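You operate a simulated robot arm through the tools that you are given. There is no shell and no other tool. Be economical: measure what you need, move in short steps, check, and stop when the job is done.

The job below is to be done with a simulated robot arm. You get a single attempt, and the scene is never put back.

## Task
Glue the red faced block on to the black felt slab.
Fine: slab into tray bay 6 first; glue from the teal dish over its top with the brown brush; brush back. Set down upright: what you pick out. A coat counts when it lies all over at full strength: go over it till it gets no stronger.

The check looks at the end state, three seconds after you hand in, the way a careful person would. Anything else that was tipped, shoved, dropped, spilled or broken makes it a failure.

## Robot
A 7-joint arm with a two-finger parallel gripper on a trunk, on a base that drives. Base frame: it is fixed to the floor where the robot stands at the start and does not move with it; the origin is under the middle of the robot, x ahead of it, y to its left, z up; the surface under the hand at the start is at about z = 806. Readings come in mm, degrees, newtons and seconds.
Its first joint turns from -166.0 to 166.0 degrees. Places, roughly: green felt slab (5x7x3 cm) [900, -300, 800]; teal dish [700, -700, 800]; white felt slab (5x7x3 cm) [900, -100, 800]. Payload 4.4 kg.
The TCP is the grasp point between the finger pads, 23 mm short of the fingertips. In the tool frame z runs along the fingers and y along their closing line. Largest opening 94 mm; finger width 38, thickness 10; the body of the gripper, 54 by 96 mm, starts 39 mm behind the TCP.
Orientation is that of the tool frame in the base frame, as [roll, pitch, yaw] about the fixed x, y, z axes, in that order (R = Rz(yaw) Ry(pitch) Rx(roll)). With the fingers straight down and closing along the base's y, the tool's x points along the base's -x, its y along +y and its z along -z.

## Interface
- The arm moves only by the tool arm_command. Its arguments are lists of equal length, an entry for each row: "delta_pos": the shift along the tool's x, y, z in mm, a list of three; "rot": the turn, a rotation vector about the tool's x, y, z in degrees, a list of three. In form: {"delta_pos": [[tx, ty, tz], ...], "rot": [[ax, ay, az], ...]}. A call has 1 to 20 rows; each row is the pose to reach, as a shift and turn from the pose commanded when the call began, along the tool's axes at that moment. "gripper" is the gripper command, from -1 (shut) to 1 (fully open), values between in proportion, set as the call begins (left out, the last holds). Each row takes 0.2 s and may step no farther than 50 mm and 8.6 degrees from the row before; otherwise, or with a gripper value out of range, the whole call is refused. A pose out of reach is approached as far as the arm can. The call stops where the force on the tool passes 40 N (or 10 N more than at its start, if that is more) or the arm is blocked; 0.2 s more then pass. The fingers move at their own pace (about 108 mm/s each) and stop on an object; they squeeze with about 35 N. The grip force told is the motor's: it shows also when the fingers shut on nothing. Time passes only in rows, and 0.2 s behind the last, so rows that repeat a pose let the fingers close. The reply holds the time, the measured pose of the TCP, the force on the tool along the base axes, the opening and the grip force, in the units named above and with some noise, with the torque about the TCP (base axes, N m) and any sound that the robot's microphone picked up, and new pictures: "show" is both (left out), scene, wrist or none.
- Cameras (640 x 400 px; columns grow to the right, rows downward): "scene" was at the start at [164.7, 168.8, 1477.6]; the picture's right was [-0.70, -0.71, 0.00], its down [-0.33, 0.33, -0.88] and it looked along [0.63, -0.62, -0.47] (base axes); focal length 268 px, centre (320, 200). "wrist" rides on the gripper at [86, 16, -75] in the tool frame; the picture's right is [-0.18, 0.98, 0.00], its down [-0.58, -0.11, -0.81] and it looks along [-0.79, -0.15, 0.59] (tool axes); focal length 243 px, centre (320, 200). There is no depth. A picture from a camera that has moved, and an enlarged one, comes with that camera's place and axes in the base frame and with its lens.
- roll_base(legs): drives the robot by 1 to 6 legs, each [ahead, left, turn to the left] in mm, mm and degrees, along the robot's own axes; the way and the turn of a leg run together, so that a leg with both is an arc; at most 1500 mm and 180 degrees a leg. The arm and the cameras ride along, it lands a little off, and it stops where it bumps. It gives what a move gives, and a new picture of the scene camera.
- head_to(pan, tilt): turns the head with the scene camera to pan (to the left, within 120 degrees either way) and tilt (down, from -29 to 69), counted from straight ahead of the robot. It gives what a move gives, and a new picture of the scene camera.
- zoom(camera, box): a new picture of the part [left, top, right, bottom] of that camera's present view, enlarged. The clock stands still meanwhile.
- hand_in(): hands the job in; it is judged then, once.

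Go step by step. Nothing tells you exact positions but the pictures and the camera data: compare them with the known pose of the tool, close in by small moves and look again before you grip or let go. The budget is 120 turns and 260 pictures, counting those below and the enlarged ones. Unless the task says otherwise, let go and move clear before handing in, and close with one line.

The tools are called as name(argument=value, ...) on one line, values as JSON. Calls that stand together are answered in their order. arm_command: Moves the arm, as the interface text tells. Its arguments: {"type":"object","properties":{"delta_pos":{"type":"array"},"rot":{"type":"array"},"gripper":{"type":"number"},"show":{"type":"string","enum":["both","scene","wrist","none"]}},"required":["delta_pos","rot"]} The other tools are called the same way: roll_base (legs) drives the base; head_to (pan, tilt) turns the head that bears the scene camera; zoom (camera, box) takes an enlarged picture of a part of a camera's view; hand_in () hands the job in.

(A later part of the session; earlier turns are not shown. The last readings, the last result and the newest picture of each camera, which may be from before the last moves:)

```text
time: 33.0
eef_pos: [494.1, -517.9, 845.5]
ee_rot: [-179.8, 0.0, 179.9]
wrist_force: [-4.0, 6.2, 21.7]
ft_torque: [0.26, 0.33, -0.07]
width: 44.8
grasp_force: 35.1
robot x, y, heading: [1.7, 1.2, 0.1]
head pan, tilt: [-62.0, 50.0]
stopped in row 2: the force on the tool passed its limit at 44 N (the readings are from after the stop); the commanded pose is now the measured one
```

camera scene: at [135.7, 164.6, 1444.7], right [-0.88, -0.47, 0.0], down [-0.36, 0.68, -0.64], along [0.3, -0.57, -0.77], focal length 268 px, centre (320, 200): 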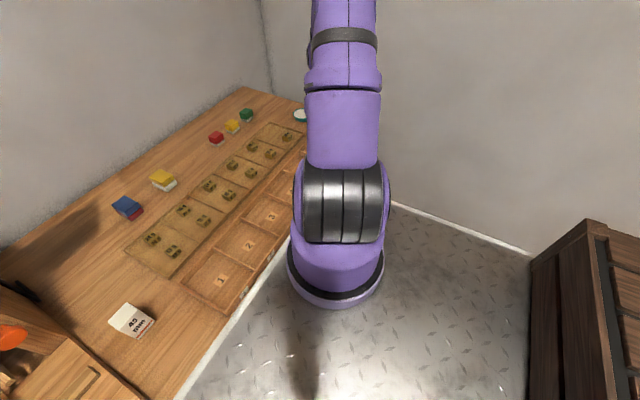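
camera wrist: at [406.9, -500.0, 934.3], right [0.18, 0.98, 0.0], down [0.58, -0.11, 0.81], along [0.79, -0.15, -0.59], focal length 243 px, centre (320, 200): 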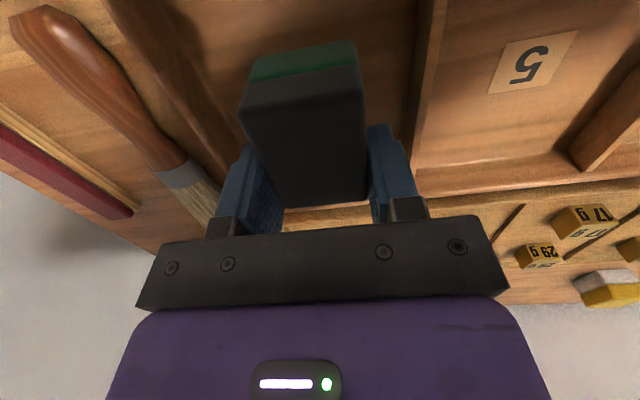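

The slab is seated on the bay floor. I'll open gently and rise.

arm_command(delta_pos=[[0, 0, -1], [0, 0, -1], [0, 0, -1]], rot=[[0, 0, 0], [0, 0, 0], [0, 0, 0]], gripper=0.3, show="none")

arm_command(delta_pos=[[0, 0, -30], [0, 0, -70], [30, 0, -110], [60, 0, -150]], rot=[[0, 0, 0], [0, 0, 0], [0, 0, 0], [0, 0, 0]], show="wrist")

zoom(camera="wrist", box=[160, 0, 480, 200])

```text
time: 33.8
eef_pos: [493.7, -517.0, 847.6]
ee_rot: [-179.8, 0.1, 179.9]
wrist_force: [-0.2, -0.1, 0.1]
ft_torque: [0.01, 0.01, -0.05]
width: 61.4
grasp_force: 0.0
robot x, y, heading: [-1.5, -3.4, 0.0]
head pan, tilt: [-62.0, 50.0]
```

```text
time: 34.8
eef_pos: [435.3, -516.1, 998.8]
ee_rot: [-179.9, 0.0, -180.0]
wrist_force: [0.2, 0.9, -0.4]
ft_torque: [0.01, 0.07, 0.01]
width: 60.7
grasp_force: 0.0
robot x, y, heading: [-0.6, 1.9, 0.1]
head pan, tilt: [-62.0, 50.0]
camera wrist: at [347.4, -501.0, 1073.6], right [0.18, 0.98, 0.0], down [0.58, -0.11, 0.81], along [0.79, -0.15, -0.59], focal length 243 px, centre (320, 200)
```

wrist: 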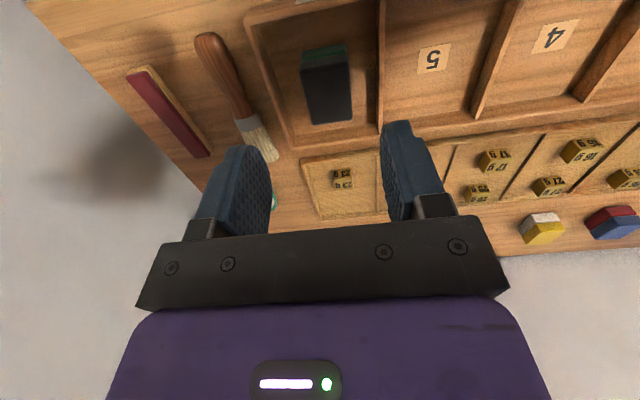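

```text
2.00 times, centred on (320, 100) of wrist
camera zoom: at [347.4, -501.0, 1073.6], right [0.18, 0.98, 0.0], down [0.58, -0.11, 0.81], along [0.79, -0.15, -0.59], focal length 485 px, centre (320, 400)
```

zoom: 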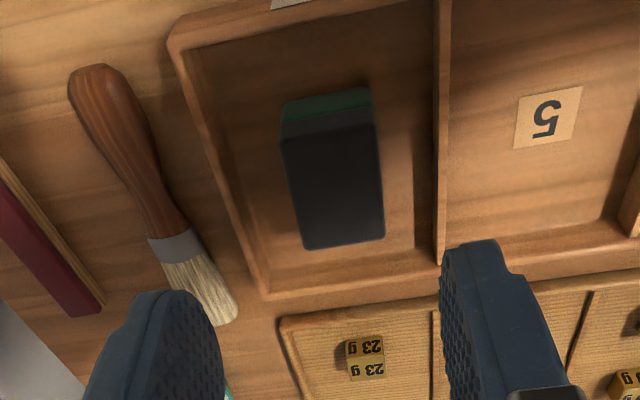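

The slab sits well in bay 6, with its top near z≈838. Next is the brush: its axis runs along x at y≈−623, with the waist near x≈490. I hover over it with the fingers narrowed to clear the tray wall.

arm_command(delta_pos=[[-25, -40, 20], [-53, -80, 40], [-53, -108, 80], [-53, -108, 100]], rot=[[0, 0, 0], [0, 0, 0], [0, 0, 0], [0, 0, 0]], gripper=-0.19, show="wrist")

zoom(camera="wrist", box=[200, 0, 440, 150])

```text
refused: row 1 steps farther than a row can; nothing moved
```

```text
2.67 times, centred on (320, 75) of wrist
camera zoom: at [347.4, -501.0, 1073.6], right [0.18, 0.98, 0.0], down [0.58, -0.11, 0.81], along [0.79, -0.15, -0.59], focal length 647 px, centre (320, 533)
```

zoom: 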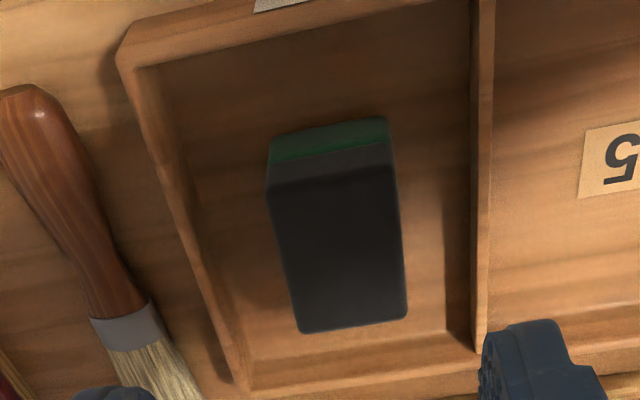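

The step was too long; I repeat it with shorter rows.

arm_command(delta_pos=[[-15, -30, 15], [-30, -60, 35], [-45, -90, 60], [-53, -108, 90], [-53, -108, 100]], rot=[[0, 0, 0], [0, 0, 0], [0, 0, 0], [0, 0, 0], [0, 0, 0]], gripper=-0.19, show="wrist")

zoom(camera="wrist", box=[200, 0, 440, 150])

```text
time: 36.0
eef_pos: [487.8, -626.9, 898.3]
ee_rot: [-179.8, 0.1, -180.0]
wrist_force: [-0.5, 0.4, 0.9]
ft_torque: [0.01, -0.03, 0.0]
width: 37.8
grasp_force: 0.1
robot x, y, heading: [-0.5, -1.4, -0.1]
head pan, tilt: [-62.0, 50.0]
camera wrist: at [400.9, -611.1, 973.2], right [0.18, 0.98, 0.0], down [0.58, -0.11, 0.81], along [0.79, -0.15, -0.59], focal length 243 px, centre (320, 200)
```

wrist: 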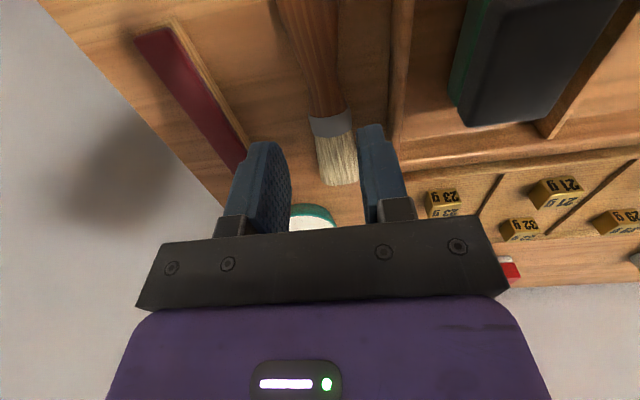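

```text
2.67 times, centred on (320, 75) of wrist
camera zoom: at [400.9, -611.1, 973.2], right [0.18, 0.98, 0.0], down [0.58, -0.11, 0.81], along [0.79, -0.15, -0.59], focal length 647 px, centre (320, 533)
```

zoom: 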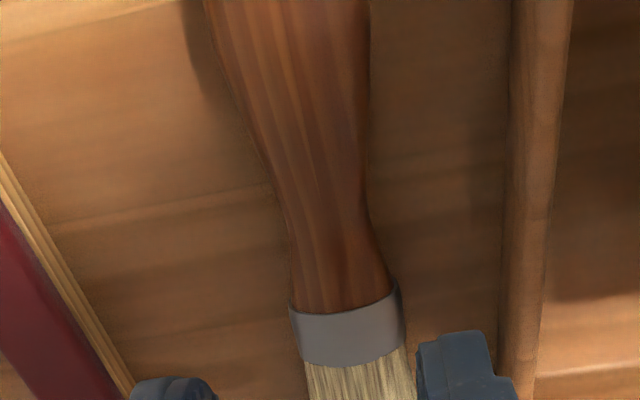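

The brush axis is at y≈−625.5, its waist at x≈486. I go down over the handle.

arm_command(delta_pos=[[3, 1.3, 30], [3, 1.3, 55], [3, 1.3, 66]], rot=[[0, 0, 0], [0, 0, 0], [0, 0, 0]], show="wrist")

zoom(camera="wrist", box=[200, 80, 440, 230])

```text
time: 36.8
eef_pos: [485.8, -625.7, 829.3]
ee_rot: [-179.8, 0.1, 180.0]
wrist_force: [-0.6, 0.4, -0.5]
ft_torque: [0.0, -0.02, -0.02]
width: 38.2
grasp_force: 0.1
robot x, y, heading: [0.7, 5.6, 0.0]
head pan, tilt: [-62.0, 50.0]
camera wrist: at [398.4, -608.7, 905.3], right [0.18, 0.98, 0.0], down [0.58, -0.11, 0.81], along [0.79, -0.15, -0.59], focal length 243 px, centre (320, 200)
```

wrist: 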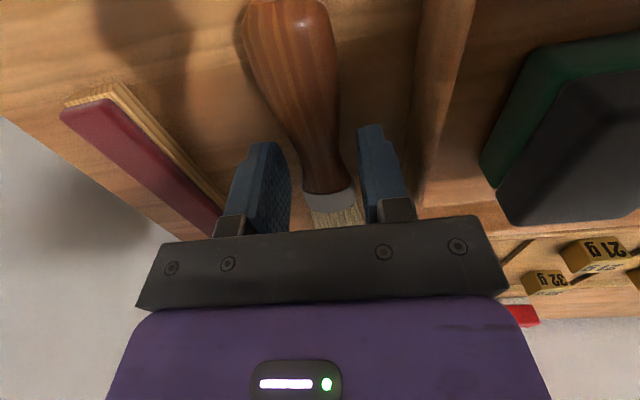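

```text
2.67 times, centred on (320, 155) of wrist
camera zoom: at [398.4, -608.7, 905.3], right [0.18, 0.98, 0.0], down [0.58, -0.11, 0.81], along [0.79, -0.15, -0.59], focal length 647 px, centre (320, 320)
```

zoom: 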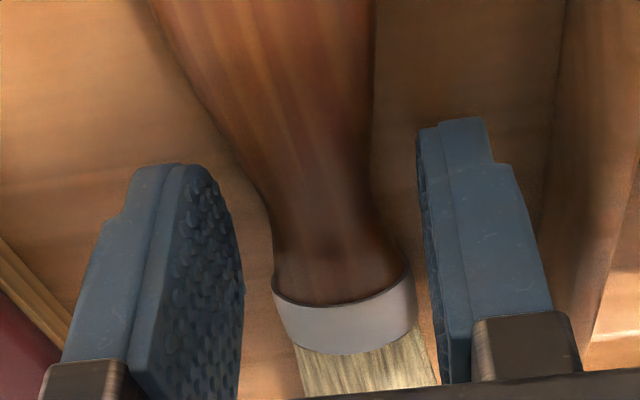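

The pads straddle the waist just behind the ferrule. I close and lift slightly.

arm_command(delta_pos=[[0, 0, 2], [0, 0, 2], [0, 0, 2]], rot=[[0, 0, 0], [0, 0, 0], [0, 0, 0]], gripper=-1, show="none")

arm_command(delta_pos=[[0, 0, -20], [0, 0, -60], [0, 0, -100], [0, 0, -120]], rot=[[0, 0, 0], [0, 0, 0], [0, 0, 0], [0, 0, 0]], show="wrist")

zoom(camera="wrist", box=[200, 60, 440, 230])

```text
time: 37.6
eef_pos: [485.7, -624.3, 828.6]
ee_rot: [-179.7, 0.2, 180.0]
wrist_force: [0.6, 2.1, 22.7]
ft_torque: [0.09, 0.18, -0.04]
width: 28.8
grasp_force: 34.7
robot x, y, heading: [2.2, 0.1, -0.0]
head pan, tilt: [-62.0, 50.0]
```

```text
time: 38.6
eef_pos: [485.4, -624.5, 950.2]
ee_rot: [180.0, 0.0, 180.0]
wrist_force: [-0.1, -0.3, -1.2]
ft_torque: [0.01, -0.01, 0.02]
width: 29.0
grasp_force: 35.0
robot x, y, heading: [-3.1, -1.8, 0.2]
head pan, tilt: [-62.0, 50.0]
camera wrist: at [397.9, -608.9, 1024.1], right [0.18, 0.98, 0.0], down [0.58, -0.11, 0.81], along [0.79, -0.15, -0.59], focal length 243 px, centre (320, 200)
```

wrist: 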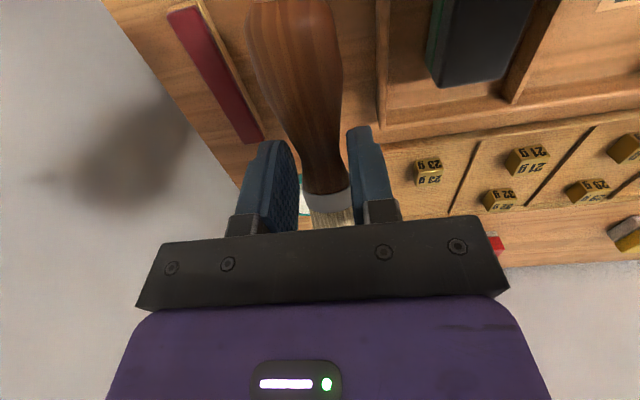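

```text
2.35 times, centred on (320, 145) of wrist
camera zoom: at [397.9, -608.9, 1024.1], right [0.18, 0.98, 0.0], down [0.58, -0.11, 0.81], along [0.79, -0.15, -0.59], focal length 571 px, centre (320, 329)
```

zoom: 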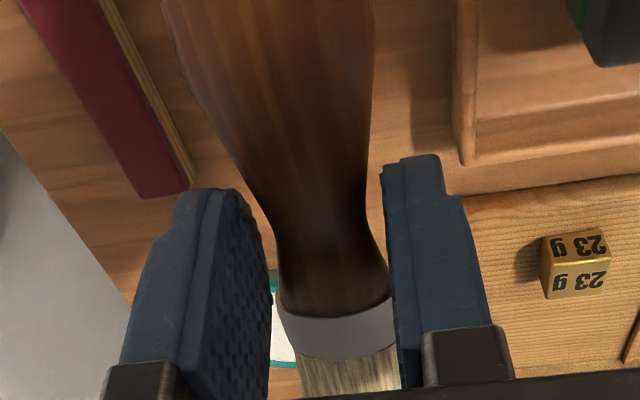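

The brush is held level (return pose: TCP 485.5, −624.5, 829). I tilt its bristles down 36° and bring the tip above the dish at about (662, −677).

arm_command(delta_pos=[[-20, -10, -10], [-45, -20, -20], [-70, -32, -20], [-95, -44, -20], [-110, -52, -10], [-110, -52, 0]], rot=[[0, 6, 0], [0, 13, 0], [0, 20, 0], [0, 27, 0], [0, 34, 0], [0, 36, 0]])

head_to(pan=-50, tilt=30)

```text
time: 40.0
eef_pos: [594.0, -676.8, 950.3]
ee_rot: [-179.7, -35.8, 179.9]
wrist_force: [-0.4, -0.3, 0.7]
ft_torque: [-0.02, -0.03, -0.02]
width: 28.9
grasp_force: 34.7
robot x, y, heading: [-1.6, -0.2, 0.0]
head pan, tilt: [-62.0, 50.0]
camera scene: at [135.4, 164.9, 1444.7], right [-0.88, -0.47, 0.0], down [-0.36, 0.68, -0.64], along [0.3, -0.57, -0.77], focal length 268 px, centre (320, 200)
camera wrist: at [567.3, -660.2, 1061.2], right [0.15, 0.98, -0.11], down [0.94, -0.11, 0.31], along [0.29, -0.15, -0.94], focal length 243 px, centre (320, 200)
```

scene: 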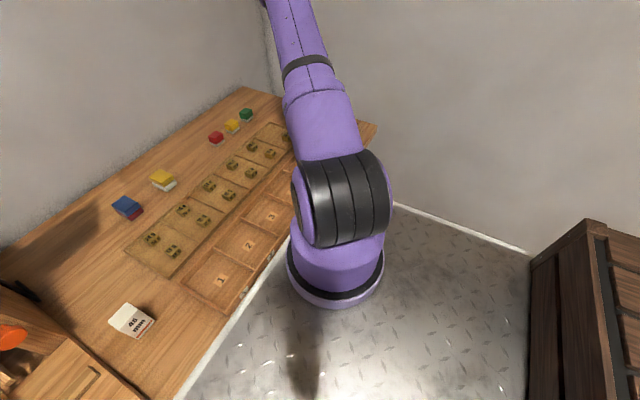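
wrist: 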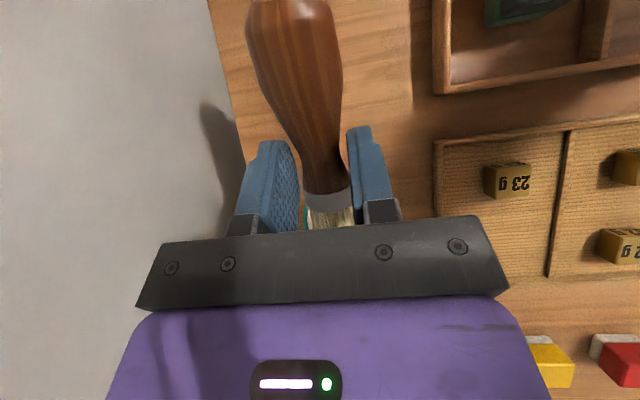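

```text
time: 40.9
eef_pos: [592.8, -675.5, 948.7]
ee_rot: [-179.8, -35.9, 179.8]
wrist_force: [-1.1, 0.7, -1.2]
ft_torque: [0.02, 0.03, -0.03]
width: 28.8
grasp_force: 34.7
robot x, y, heading: [-0.2, -0.5, -0.1]
head pan, tilt: [-50.0, 30.0]
camera scene: at [157.6, 163.4, 1474.1], right [-0.77, -0.64, 0.0], down [-0.32, 0.38, -0.87], along [0.56, -0.66, -0.5], focal length 268 px, centre (320, 200)
```

scene: 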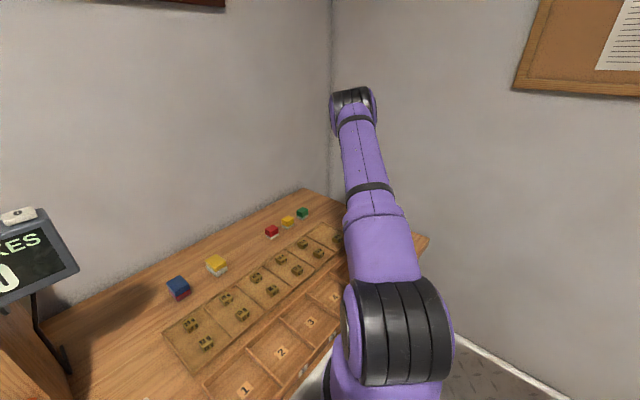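

The arm hides the dish from the head camera, so I sidestep the hand to see the dish with the wrist camera and pin it down.

arm_command(delta_pos=[[-32, 37, -23], [-64, 73, -47], [-81, 110, -59]], rot=[[0, 0, 0], [0, 0, 0], [0, 0, 0]], show="wrist")

zoom(camera="wrist", box=[120, 40, 360, 190])

```text
refused: row 1 steps farther than a row can; nothing moved
```

```text
2.67 times, centred on (240, 115) of wrist
camera zoom: at [566.7, -660.4, 1060.8], right [0.15, 0.98, -0.11], down [0.94, -0.11, 0.31], along [0.3, -0.15, -0.94], focal length 647 px, centre (533, 427)
```

zoom: 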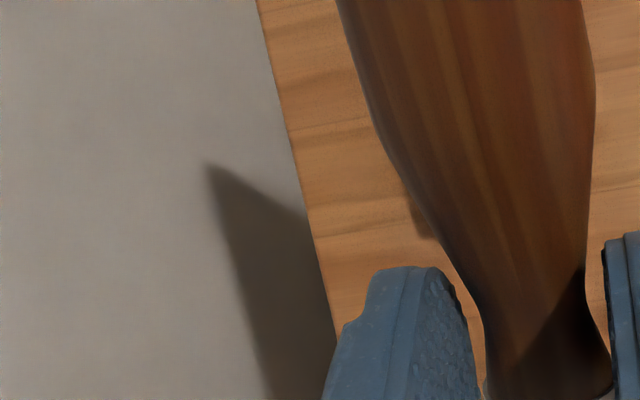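

Same move, in shorter rows.

arm_command(delta_pos=[[-20, 28, -15], [-40, 55, -30], [-60, 82, -45], [-81, 110, -59]], rot=[[0, 0, 0], [0, 0, 0], [0, 0, 0], [0, 0, 0]], show="wrist")

zoom(camera="wrist", box=[120, 40, 360, 190])

```text
time: 41.9
eef_pos: [694.2, -565.5, 947.4]
ee_rot: [-179.8, -35.9, 179.7]
wrist_force: [-0.2, -0.2, 0.2]
ft_torque: [0.0, -0.02, -0.01]
width: 29.0
grasp_force: 34.7
robot x, y, heading: [0.5, 0.6, 0.1]
head pan, tilt: [-50.0, 30.0]
camera wrist: at [669.2, -549.8, 1060.7], right [0.15, 0.98, -0.11], down [0.94, -0.11, 0.31], along [0.29, -0.15, -0.94], focal length 243 px, centre (320, 200)
```

wrist: 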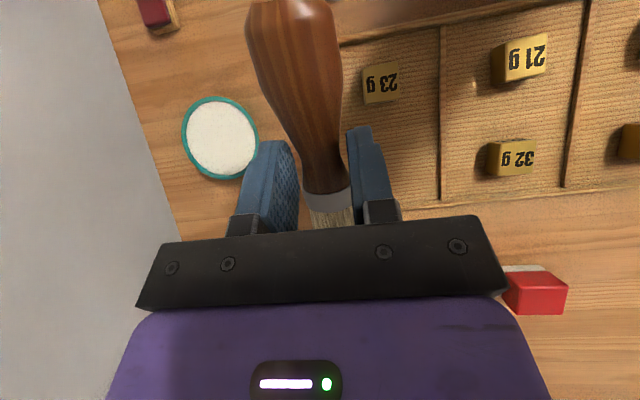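

```text
2.67 times, centred on (240, 115) of wrist
camera zoom: at [669.2, -549.8, 1060.7], right [0.15, 0.98, -0.11], down [0.94, -0.11, 0.31], along [0.29, -0.15, -0.94], focal length 647 px, centre (533, 427)
```

zoom: 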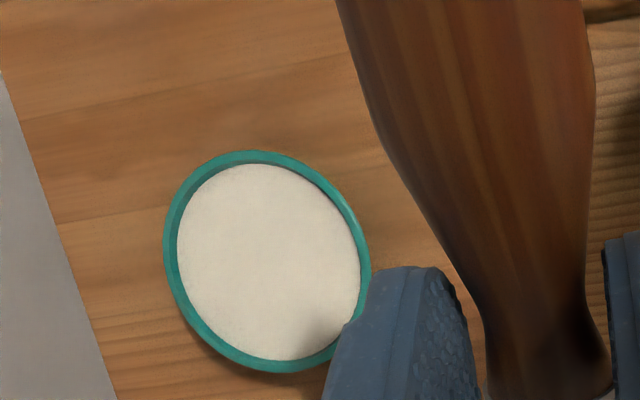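

The dish centre is at about (665, −679), with glue up to near the rim. I go over it and dip the bristle tip.

arm_command(delta_pos=[[13, -28, 24], [26, -56, 48], [39, -85, 72], [51, -113, 95], [51, -113, 95]], rot=[[0, 0, 0], [0, 0, 0], [0, 0, 0], [0, 0, 0], [0, 0, 0]], show="wrist")

arm_command(delta_pos=[[-6, 0, 8], [-11, 0, 15], [-13.5, 0, 18.6], [-15.3, 0, 21]], rot=[[0, 0, 0], [0, 0, 0], [0, 0, 0], [0, 0, 0]], show="wrist")

```text
time: 43.0
eef_pos: [596.2, -681.2, 901.1]
ee_rot: [-179.8, -36.0, 179.9]
wrist_force: [0.3, 0.3, 0.5]
ft_torque: [0.01, 0.01, -0.02]
width: 28.6
grasp_force: 35.3
robot x, y, heading: [1.6, 0.5, 0.2]
head pan, tilt: [-50.0, 30.0]
camera wrist: at [569.9, -663.9, 1013.2], right [0.15, 0.98, -0.11], down [0.94, -0.11, 0.31], along [0.29, -0.15, -0.94], focal length 243 px, centre (320, 200)
```

wrist: 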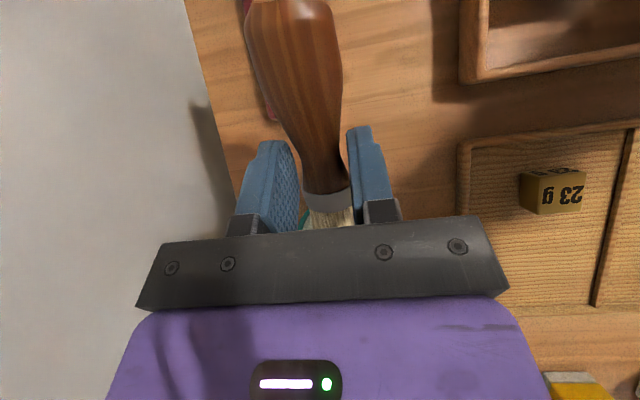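

```text
time: 43.7
eef_pos: [597.8, -681.8, 888.5]
ee_rot: [-179.1, -35.8, 179.5]
wrist_force: [-0.5, 0.0, 15.2]
ft_torque: [0.23, -1.0, 0.02]
width: 28.9
grasp_force: 34.3
robot x, y, heading: [0.8, -2.3, 0.2]
head pan, tilt: [-50.0, 30.0]
stopped in row 3: the force on the tool passed its limit at 46 N (the readings are from after the stop); the commanded pose is now the measured one
camera wrist: at [570.4, -665.7, 999.9], right [0.15, 0.98, -0.12], down [0.94, -0.11, 0.32], along [0.3, -0.16, -0.94], focal length 243 px, centre (320, 200)
```

wrist: 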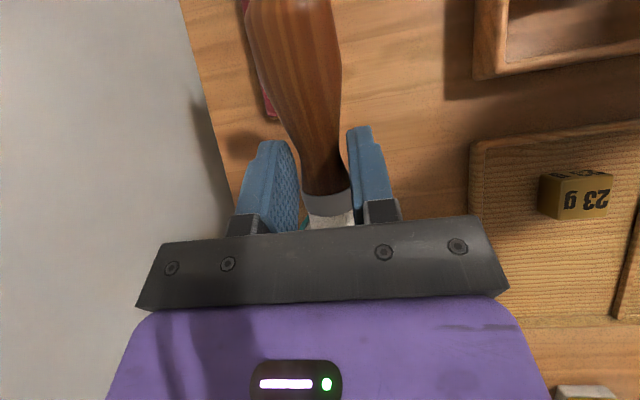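

The tip touched the dish bottom and the bristles now look white. I back off a bit and check the brush and the dish.

arm_command(delta_pos=[[12, 0, -16], [24, 0, -32], [30, 0, -45], [30, 0, -45]], rot=[[0, 0, 0], [0, 0, 0], [0, 0, 0], [0, 0, 0]], show="none")

zoom(camera="wrist", box=[220, 120, 420, 245])

arm_command(delta_pos=[[-20, 28, -15], [-40, 55, -30], [-60, 82, -45], [-81, 110, -59]], rot=[[0, 0, 0], [0, 0, 0], [0, 0, 0], [0, 0, 0]], show="wrist")

```text
time: 44.7
eef_pos: [598.3, -680.7, 939.5]
ee_rot: [-179.4, -35.9, 179.6]
wrist_force: [0.2, -0.7, -0.1]
ft_torque: [0.02, 0.03, 0.04]
width: 28.6
grasp_force: 34.3
robot x, y, heading: [2.2, 3.6, -0.0]
head pan, tilt: [-50.0, 30.0]
```

```text
3.20 times, centred on (320, 182) of wrist
camera zoom: at [572.5, -664.7, 1051.1], right [0.15, 0.98, -0.12], down [0.94, -0.11, 0.31], along [0.3, -0.16, -0.94], focal length 776 px, centre (320, 256)
```

zoom: 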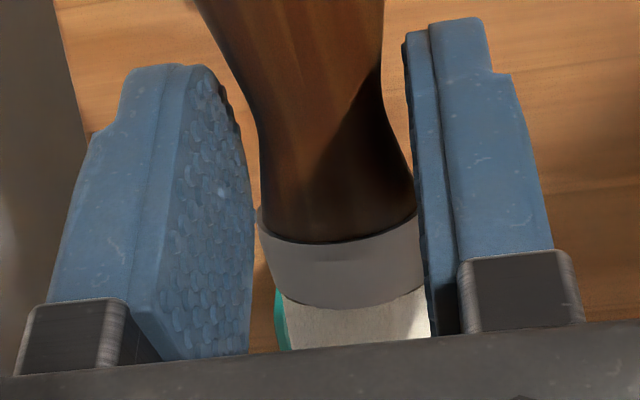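

```text
time: 45.7
eef_pos: [697.0, -573.6, 938.5]
ee_rot: [-179.4, -35.8, 179.4]
wrist_force: [-0.9, -1.4, 0.8]
ft_torque: [0.01, -0.04, -0.02]
width: 28.8
grasp_force: 35.1
robot x, y, heading: [2.0, -3.0, -0.2]
head pan, tilt: [-50.0, 30.0]
camera wrist: at [670.4, -556.5, 1051.0], right [0.15, 0.98, -0.12], down [0.94, -0.11, 0.31], along [0.29, -0.16, -0.94], focal length 243 px, centre (320, 200)
```

wrist: 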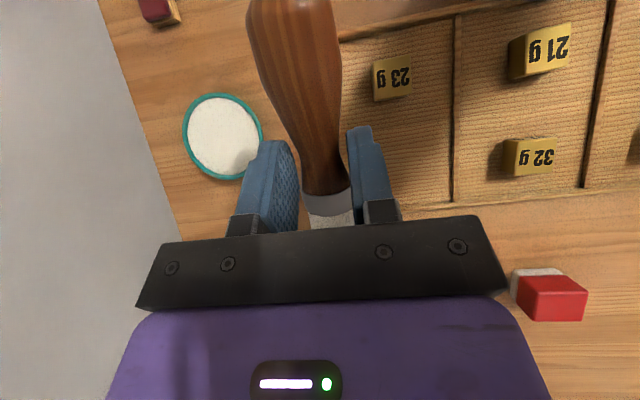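

The brush is loaded and the dish hasn't moved. Now I bring the tip over the slab's top.

arm_command(delta_pos=[[30, 8, 25], [60, 16, 50], [90, 24, 75], [120, 32, 100], [150, 40, 125], [180, 48, 150], [211, 57, 176], [211, 57, 176]], rot=[[0, 0, 0], [0, 0, 0], [0, 0, 0], [0, 0, 0], [0, 0, 0], [0, 0, 0], [0, 0, 0], [0, 0, 0]], show="wrist")

zoom(camera="wrist", box=[200, 60, 440, 230])

```text
time: 47.5
eef_pos: [424.5, -514.6, 921.6]
ee_rot: [-179.4, -35.9, 179.6]
wrist_force: [-1.2, -0.8, -1.3]
ft_torque: [-0.02, -0.03, 0.0]
width: 28.9
grasp_force: 34.6
robot x, y, heading: [6.2, -1.2, 0.3]
head pan, tilt: [-50.0, 30.0]
camera wrist: at [398.3, -498.2, 1032.5], right [0.15, 0.98, -0.12], down [0.94, -0.11, 0.31], along [0.3, -0.16, -0.94], focal length 243 px, centre (320, 200)
```

wrist: 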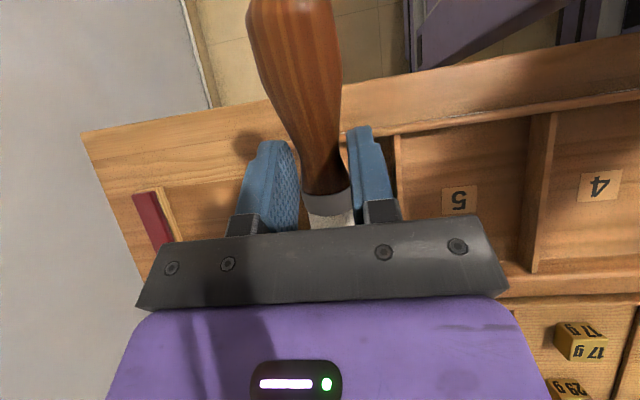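

```text
2.35 times, centred on (320, 145) of wrist
camera zoom: at [398.3, -498.2, 1032.5], right [0.15, 0.98, -0.12], down [0.94, -0.11, 0.31], along [0.3, -0.16, -0.94], focal length 571 px, centre (320, 329)
```

zoom: 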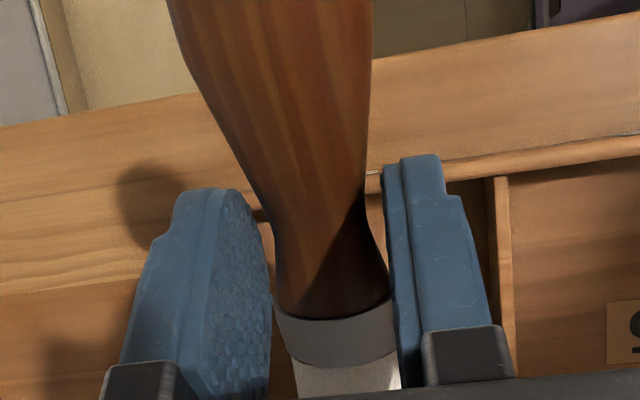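

I lower in small steps to find the contact height.

arm_command(delta_pos=[[-4.7, -2, 6.5], [-8.2, -2, 11.3], [-9.4, -2, 13]], rot=[[0, 0, 0], [0, 0, 0], [0, 0, 0]], show="none")

arm_command(delta_pos=[[-0.9, 0, 1.2], [-1.2, 0, 1.6]], rot=[[0, 0, 0], [0, 0, 0]], show="none")

arm_command(delta_pos=[[-0.9, 0, 1.2], [-1.2, 0, 1.6]], rot=[[0, 0, 0], [0, 0, 0]], show="none")

```text
time: 48.2
eef_pos: [422.7, -516.5, 909.0]
ee_rot: [-179.3, -36.0, 179.2]
wrist_force: [-4.3, 3.3, 19.2]
ft_torque: [0.31, -1.05, 0.2]
width: 29.0
grasp_force: 34.8
robot x, y, heading: [-4.7, -2.2, -0.1]
head pan, tilt: [-50.0, 30.0]
stopped in row 3: the force on the tool passed its limit at 43 N (the readings are from after the stop); the commanded pose is now the measured one
```

```text
time: 48.8
eef_pos: [423.4, -517.4, 907.5]
ee_rot: [-179.2, -36.0, 179.2]
wrist_force: [-5.7, -0.7, 22.8]
ft_torque: [0.08, -1.37, -0.01]
width: 28.9
grasp_force: 35.2
robot x, y, heading: [-2.4, 1.7, 0.2]
head pan, tilt: [-50.0, 30.0]
```

```text
time: 49.4
eef_pos: [423.6, -516.1, 905.4]
ee_rot: [-179.3, -36.1, 179.5]
wrist_force: [-4.9, -1.5, 23.2]
ft_torque: [-0.01, -1.38, -0.08]
width: 29.4
grasp_force: 34.9
robot x, y, heading: [-5.3, 0.5, 0.1]
head pan, tilt: [-50.0, 30.0]
```

Contact is found. I raise 1 mm and make a first light stroke along the slab's length, watching the force.

arm_command(delta_pos=[[0.9, 0, -1.2], [-10.4, 0, -9.4], [-23.4, 0, -18.8], [-10.4, 0, -9.4], [0.9, 0, -1.2], [13.9, 0, 8.2], [27.6, 0, 18.2], [13.9, 0, 8.2], [0.9, 0, -1.2]], rot=[[0, 0, 0], [0, 0, 0], [0, 0, 0], [0, 0, 0], [0, 0, 0], [0, 0, 0], [0, 0, 0], [0, 0, 0], [0, 0, 0]], show="none")

arm_command(delta_pos=[[12, 0, -16], [38, 25, -25], [64, 50, -35], [80, 65, -45], [80, 65, -45]], rot=[[0, 0, 0], [0, 0, 0], [0, 0, 0], [0, 0, 0], [0, 0, 0]], show="wrist")

```text
time: 51.4
eef_pos: [421.9, -516.9, 907.3]
ee_rot: [-179.4, -36.2, 179.4]
wrist_force: [-1.1, 0.0, -1.1]
ft_torque: [0.03, -0.01, -0.02]
width: 29.0
grasp_force: 35.3
robot x, y, heading: [-0.0, 1.4, -0.0]
head pan, tilt: [-50.0, 30.0]
```

```text
time: 52.6
eef_pos: [383.8, -451.1, 988.7]
ee_rot: [-179.5, -36.2, 179.3]
wrist_force: [0.1, 0.3, 0.1]
ft_torque: [0.01, 0.05, 0.01]
width: 29.1
grasp_force: 34.5
robot x, y, heading: [0.4, -1.1, -0.1]
head pan, tilt: [-50.0, 30.0]
camera wrist: at [356.7, -433.9, 1100.8], right [0.15, 0.98, -0.12], down [0.94, -0.11, 0.31], along [0.29, -0.16, -0.94], focal length 243 px, centre (320, 200)
```

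wrist: 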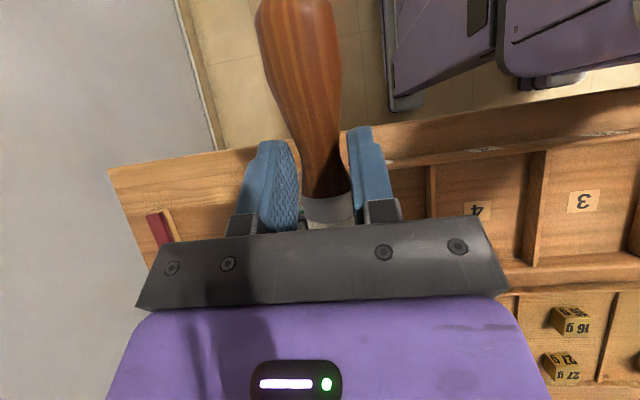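

The last position hides the slab, so I move to a viewing pose where the wrist camera sees it beside the brush.

arm_command(delta_pos=[[-32, 12, -14], [-64, 23, -28], [-96, 35, -42], [-127, 46, -56], [-127, 46, -56]], rot=[[0, 0, 0], [0, 0, 0], [0, 0, 0], [0, 0, 0], [0, 0, 0]], show="wrist")

zoom(camera="wrist", box=[120, 40, 360, 190])

```text
time: 53.8
eef_pos: [519.7, -406.4, 960.8]
ee_rot: [-179.4, -36.1, 179.4]
wrist_force: [-0.1, 0.2, 0.4]
ft_torque: [0.0, -0.02, 0.0]
width: 29.4
grasp_force: 35.2
robot x, y, heading: [-0.8, 0.2, -0.0]
head pan, tilt: [-50.0, 30.0]
camera wrist: at [492.4, -389.5, 1073.5], right [0.15, 0.98, -0.12], down [0.94, -0.11, 0.31], along [0.29, -0.16, -0.94], focal length 243 px, centre (320, 200)
```

wrist: 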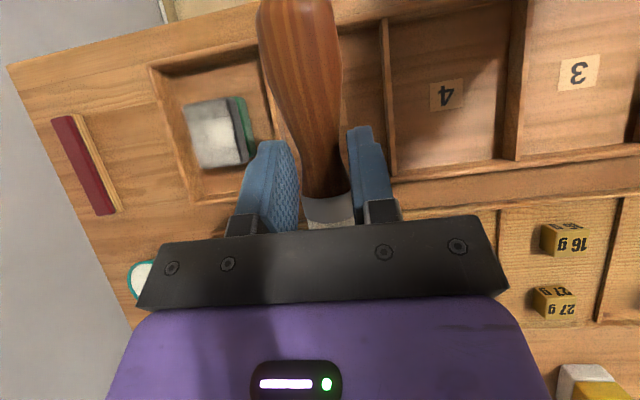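

```text
2.67 times, centred on (240, 115) of wrist
camera zoom: at [492.4, -389.5, 1073.5], right [0.15, 0.98, -0.12], down [0.94, -0.11, 0.31], along [0.29, -0.16, -0.94], focal length 647 px, centre (533, 427)
```

zoom: 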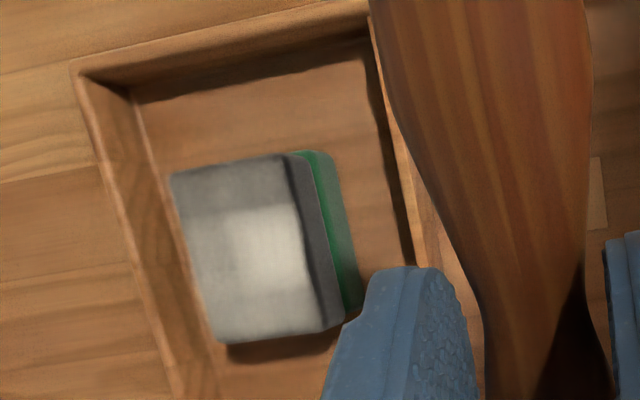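

The glue is being laid down, strongest in the middle. The slab top spans x 457–518, y −544…−500, so I'll do fuller strokes along three lines.

arm_command(delta_pos=[[14, -28, 21], [28, -57, 42], [43, -86, 63], [60, -115, 86], [60, -115, 86]], rot=[[0, 0, 0], [0, 0, 0], [0, 0, 0], [0, 0, 0], [0, 0, 0]], show="none")

```text
time: 55.0
eef_pos: [421.4, -523.8, 927.3]
ee_rot: [-179.4, -36.1, 179.5]
wrist_force: [0.2, 0.0, -0.7]
ft_torque: [0.01, 0.0, 0.01]
width: 29.2
grasp_force: 35.0
robot x, y, heading: [0.9, 1.8, -0.2]
head pan, tilt: [-50.0, 30.0]
```

arm_command(delta_pos=[[-6, 2, 8], [-12, 2, 16.6], [-35.5, 2, -0.4], [-12, 2, 16.6], [14, 2, 35.4], [14, -7, 35.4], [-12, -7, 16.6], [-35.5, -7, -0.4], [-35.5, 13, -0.4], [-12, 13, 16.6], [14, 13, 35.4], [-12, 13, 16.6], [-35.5, 13, -0.4], [-35.5, 2, -0.4], [-12, 2, 16.6], [14, 2, 35.4], [14, -7, 35.4], [-12, -7, 16.6], [-35.5, -7, -0.4], [-12, 2, 16.6]], rot=[[0, 0, 0], [0, 0, 0], [0, 0, 0], [0, 0, 0], [0, 0, 0], [0, 0, 0], [0, 0, 0], [0, 0, 0], [0, 0, 0], [0, 0, 0], [0, 0, 0], [0, 0, 0], [0, 0, 0], [0, 0, 0], [0, 0, 0], [0, 0, 0], [0, 0, 0], [0, 0, 0], [0, 0, 0], [0, 0, 0]], show="none")

```text
time: 59.2
eef_pos: [422.0, -520.0, 905.3]
ee_rot: [-179.5, -36.1, 179.4]
wrist_force: [-0.1, -0.8, -1.1]
ft_torque: [-0.02, 0.02, -0.01]
width: 28.9
grasp_force: 35.2
robot x, y, heading: [3.2, -3.1, -0.0]
head pan, tilt: [-50.0, 30.0]
```

arm_command(delta_pos=[[12, 0, -20], [6, 30, -50], [-12, 60, -75], [-30, 90, -95], [-46, 114, -103], [-46, 114, -103]], rot=[[0, 0, 0], [0, 0, 0], [0, 0, 0], [0, 0, 0], [0, 0, 0], [0, 0, 0]], show="none")

zoom(camera="wrist", box=[120, 40, 360, 190])

```text
time: 60.6
eef_pos: [518.7, -405.4, 961.4]
ee_rot: [-179.5, -36.2, 179.4]
wrist_force: [0.4, -0.7, 0.5]
ft_torque: [-0.01, -0.01, -0.02]
width: 29.1
grasp_force: 34.6
robot x, y, heading: [-1.7, -5.1, -0.1]
head pan, tilt: [-50.0, 30.0]
```

```text
2.67 times, centred on (240, 115) of wrist
camera zoom: at [492.8, -389.0, 1072.2], right [0.15, 0.98, -0.12], down [0.94, -0.11, 0.31], along [0.29, -0.16, -0.94], focal length 647 px, centre (533, 427)
```

zoom: 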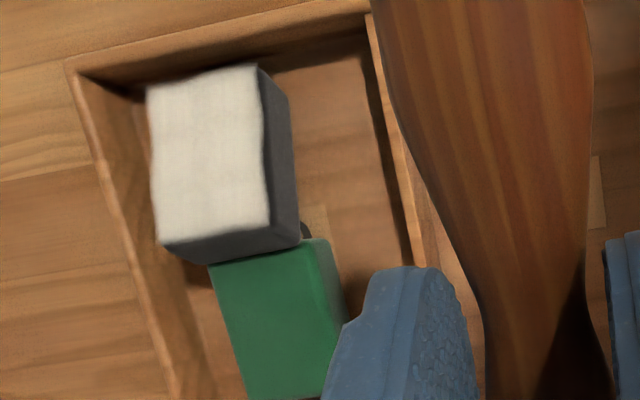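

The stack was two separate slabs after all: the black one slid off the green one while being brushed. I need a closer look at how they lie.

zoom(camera="wrist", box=[140, 50, 260, 125])

arm_command(delta_pos=[[-35, -5, -25], [-70, -10, -50], [-90, -15, -65], [-90, -15, -65]], rot=[[0, -7, 0], [0, -14, 0], [0, -20, 0], [0, -20, 0]], show="wrist")

```text
5.33 times, centred on (200, 88) of wrist
camera zoom: at [492.8, -389.0, 1072.2], right [0.15, 0.98, -0.12], down [0.94, -0.11, 0.31], along [0.29, -0.16, -0.94], focal length 1294 px, centre (960, 800)
```

zoom: 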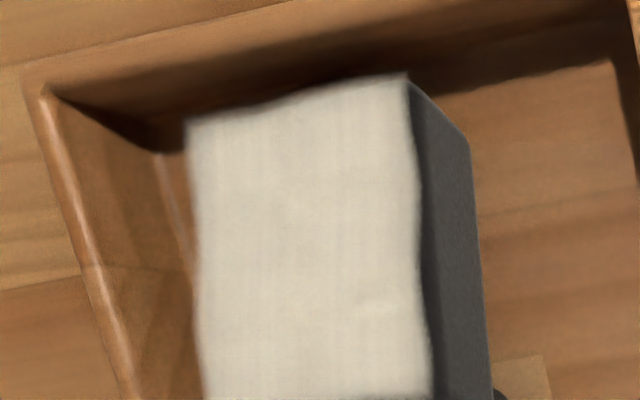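

```text
time: 61.6
eef_pos: [630.4, -421.5, 959.6]
ee_rot: [-179.4, -15.9, 179.5]
wrist_force: [0.1, -0.5, -0.8]
ft_torque: [0.01, 0.04, 0.01]
width: 29.1
grasp_force: 34.8
robot x, y, heading: [-0.4, -2.0, 0.1]
head pan, tilt: [-50.0, 30.0]
camera wrist: at [568.1, -405.0, 1055.5], right [0.18, 0.98, -0.06], down [0.78, -0.11, 0.62], along [0.6, -0.16, -0.79], focal length 243 px, centre (320, 200)
```

wrist: 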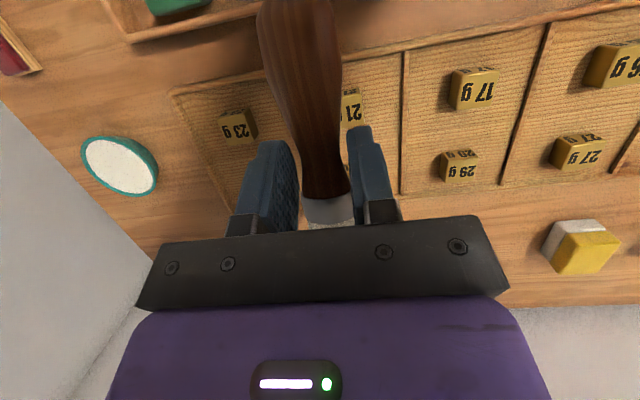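

The coat looks broad, but the slab may lie askew, so the slabs must be sorted first. I'll lay the brush back in its place, starting with levelling it above.

arm_command(delta_pos=[[28, -40, 8], [56, -80, 16], [83, -121, 24], [111, -162, 32], [139, -202, 40], [139, -202, 40]], rot=[[0, -3, 0], [0, -6, 0], [0, -10, 0], [0, -13, 0], [0, -16, 0], [0, -16, 0]], show="wrist")

zoom(camera="wrist", box=[380, 0, 640, 160])

```text
refused: row 4 steps farther than a row can; nothing moved
```

```text
2.46 times, centred on (510, 80) of wrist
camera zoom: at [568.1, -405.0, 1055.5], right [0.18, 0.98, -0.06], down [0.78, -0.11, 0.62], along [0.6, -0.16, -0.79], focal length 597 px, centre (-148, 495)
```

zoom: 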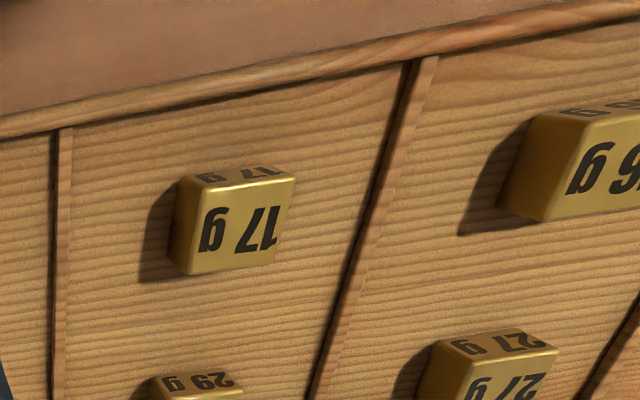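

arm_command(delta_pos=[[23, -33, 7], [46, -67, 14], [69, -101, 20], [92, -135, 27], [116, -169, 34], [139, -202, 40], [139, -202, 40]], rot=[[0, -3, 0], [0, -6, 0], [0, -9, 0], [0, -12, 0], [0, -14, 0], [0, -16, 0], [0, -16, 0]], show="wrist")

zoom(camera="wrist", box=[380, 0, 640, 160])

```text
time: 63.2
eef_pos: [484.2, -621.1, 961.4]
ee_rot: [-179.4, 0.0, 179.7]
wrist_force: [0.4, 0.4, -1.0]
ft_torque: [-0.01, 0.03, 0.01]
width: 29.0
grasp_force: 35.2
robot x, y, heading: [-1.7, 1.4, -0.0]
head pan, tilt: [-50.0, 30.0]
camera wrist: at [397.4, -604.9, 1037.9], right [0.19, 0.98, -0.01], down [0.58, -0.1, 0.81], along [0.79, -0.16, -0.59], focal length 243 px, centre (320, 200)
```

wrist: 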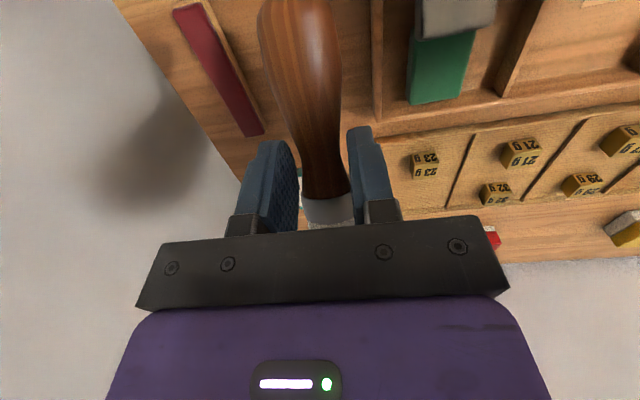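

```text
2.46 times, centred on (510, 80) of wrist
camera zoom: at [397.4, -604.9, 1037.9], right [0.19, 0.98, -0.01], down [0.58, -0.1, 0.81], along [0.79, -0.16, -0.59], focal length 597 px, centre (-148, 495)
```

zoom: 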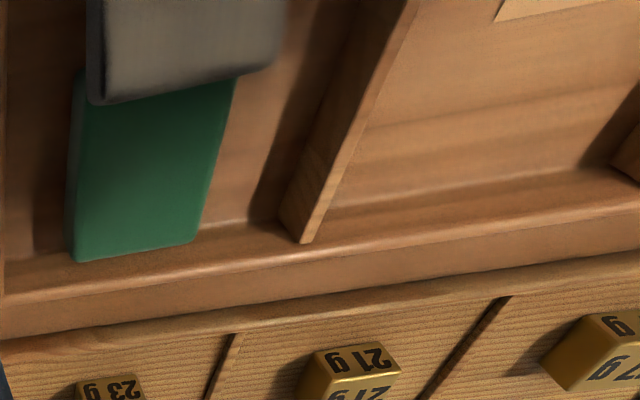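

The black slab overlaps the green one. Brush down first: I descend to its place and ease to contact.

arm_command(delta_pos=[[-1.3, -3, 40], [-1.3, -3.4, 80], [-1.3, -3.4, 115], [-1.3, -3.4, 126], [-1.3, -3.4, 126]], rot=[[-0.6, 0, 0], [-0.6, 0, 0], [-0.6, 0, 0], [-0.6, 0, 0], [-0.6, 0, 0]], show="wrist")

arm_command(delta_pos=[[0, 0, 2], [0, 0, 4], [0, 0, 6], [0, 0, 6]], rot=[[0, 0, 0], [0, 0, 0], [0, 0, 0], [0, 0, 0]], show="none")

```text
time: 64.4
eef_pos: [485.8, -628.2, 838.3]
ee_rot: [180.0, 0.1, 179.8]
wrist_force: [6.1, -1.2, 14.1]
ft_torque: [-0.05, 0.72, 0.1]
width: 29.3
grasp_force: 34.8
robot x, y, heading: [-0.2, -0.2, -0.3]
head pan, tilt: [-50.0, 30.0]
camera wrist: at [400.2, -611.3, 913.5], right [0.19, 0.98, 0.0], down [0.58, -0.11, 0.81], along [0.79, -0.15, -0.59], focal length 243 px, centre (320, 200)
```

wrist: 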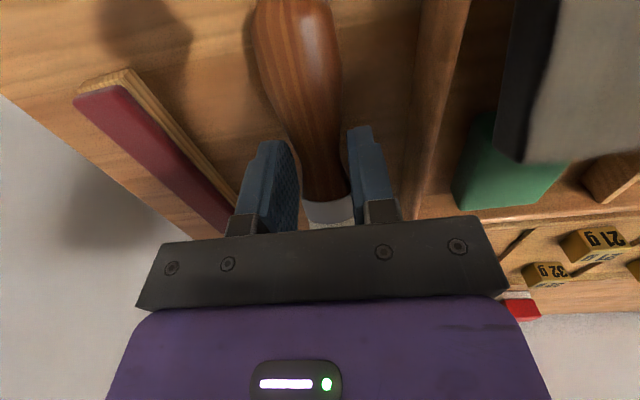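

```text
time: 65.4
eef_pos: [486.0, -627.5, 829.9]
ee_rot: [179.9, 0.0, 179.7]
wrist_force: [6.8, -0.7, 15.9]
ft_torque: [-0.06, 0.85, 0.14]
width: 28.9
grasp_force: 34.6
robot x, y, heading: [-1.5, 1.3, 0.2]
head pan, tilt: [-50.0, 30.0]
```

arm_command(delta_pos=[[0, 2, 0], [0, 2, 0.5], [0, 2, 0.5], [0, 2, 0.5]], rot=[[0, 0, 0], [0, 0, 0], [0, 0, 0], [0, 0, 0]], show="none")

arm_command(delta_pos=[[0, 0, -0.5], [0, 0, -1], [0, 0, -1]], rot=[[0, 0, 0], [0, 0, 0], [0, 0, 0]], gripper=-0.17, show="none")

arm_command(delta_pos=[[0, 0, -30], [0, 0, -75], [30, 20, -110], [60, 45, -145], [80, 70, -180]], rot=[[0, 0, 0], [0, 0, 0], [0, 0, 0], [0, 0, 0], [0, 0, 0]], show="wrist")

zoom(camera="wrist", box=[160, 0, 480, 200])

```text
time: 66.4
eef_pos: [486.5, -625.1, 829.2]
ee_rot: [179.9, -0.1, 179.6]
wrist_force: [-5.2, -4.1, 13.6]
ft_torque: [-0.13, 1.03, 0.25]
width: 29.2
grasp_force: 35.5
robot x, y, heading: [0.5, 1.6, -0.2]
head pan, tilt: [-50.0, 30.0]
```

```text
time: 67.2
eef_pos: [485.9, -624.8, 831.6]
ee_rot: [179.9, -0.1, 179.7]
wrist_force: [-0.2, -0.1, 0.7]
ft_torque: [-0.01, 0.0, 0.02]
width: 38.8
grasp_force: 0.1
robot x, y, heading: [-4.0, 0.8, -0.0]
head pan, tilt: [-50.0, 30.0]
```

```text
refused: row 3 steps farther than a row can; nothing moved
```

```text
2.00 times, centred on (320, 100) of wrist
camera zoom: at [400.1, -608.9, 906.3], right [0.19, 0.98, 0.0], down [0.58, -0.11, 0.81], along [0.79, -0.15, -0.59], focal length 485 px, centre (320, 400)
```

zoom: 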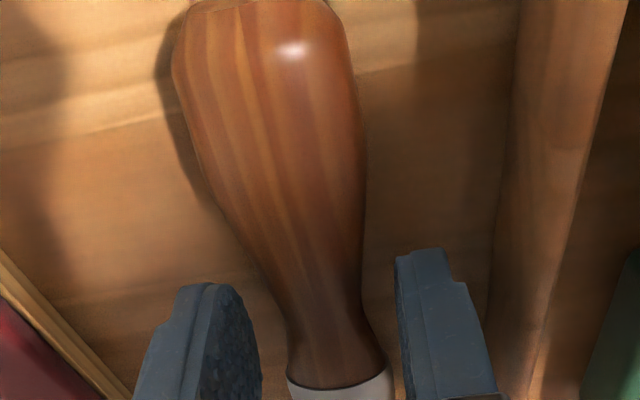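

arm_command(delta_pos=[[0, 0, -30], [0, 0, -75], [20, 20, -110], [40, 45, -145], [55, 75, -172], [62, 108, -185], [62, 108, -185]], rot=[[0, 0, 0], [0, 0, 0], [0, 0, 0], [0, 0, 0], [0, 0, 0], [0, 0, 0], [0, 0, 0]], show="wrist")

zoom(camera="wrist", box=[160, 0, 480, 200])

```text
time: 68.8
eef_pos: [425.7, -516.7, 1017.3]
ee_rot: [179.9, -0.1, 179.7]
wrist_force: [-0.3, 0.8, -0.8]
ft_torque: [0.0, 0.03, -0.01]
width: 38.9
grasp_force: 0.1
robot x, y, heading: [4.0, 1.8, -0.1]
head pan, tilt: [-50.0, 30.0]
camera wrist: at [339.5, -500.6, 1091.6], right [0.19, 0.98, 0.0], down [0.58, -0.11, 0.81], along [0.79, -0.15, -0.59], focal length 243 px, centre (320, 200)
```

wrist: 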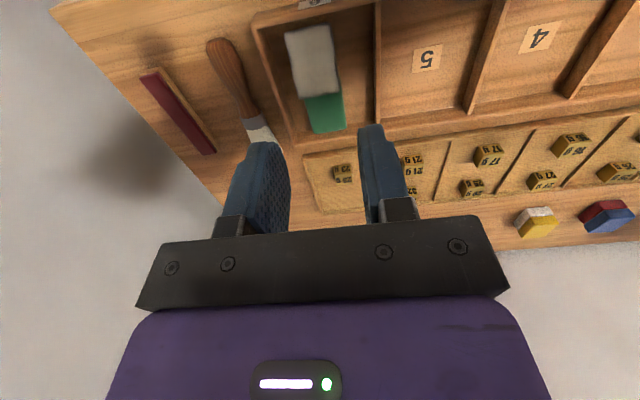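

```text
2.00 times, centred on (320, 100) of wrist
camera zoom: at [339.5, -500.6, 1091.6], right [0.19, 0.98, 0.0], down [0.58, -0.11, 0.81], along [0.79, -0.15, -0.59], focal length 485 px, centre (320, 400)
```

zoom: 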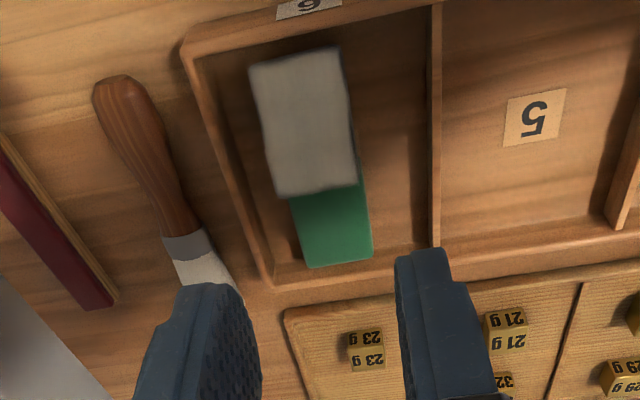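

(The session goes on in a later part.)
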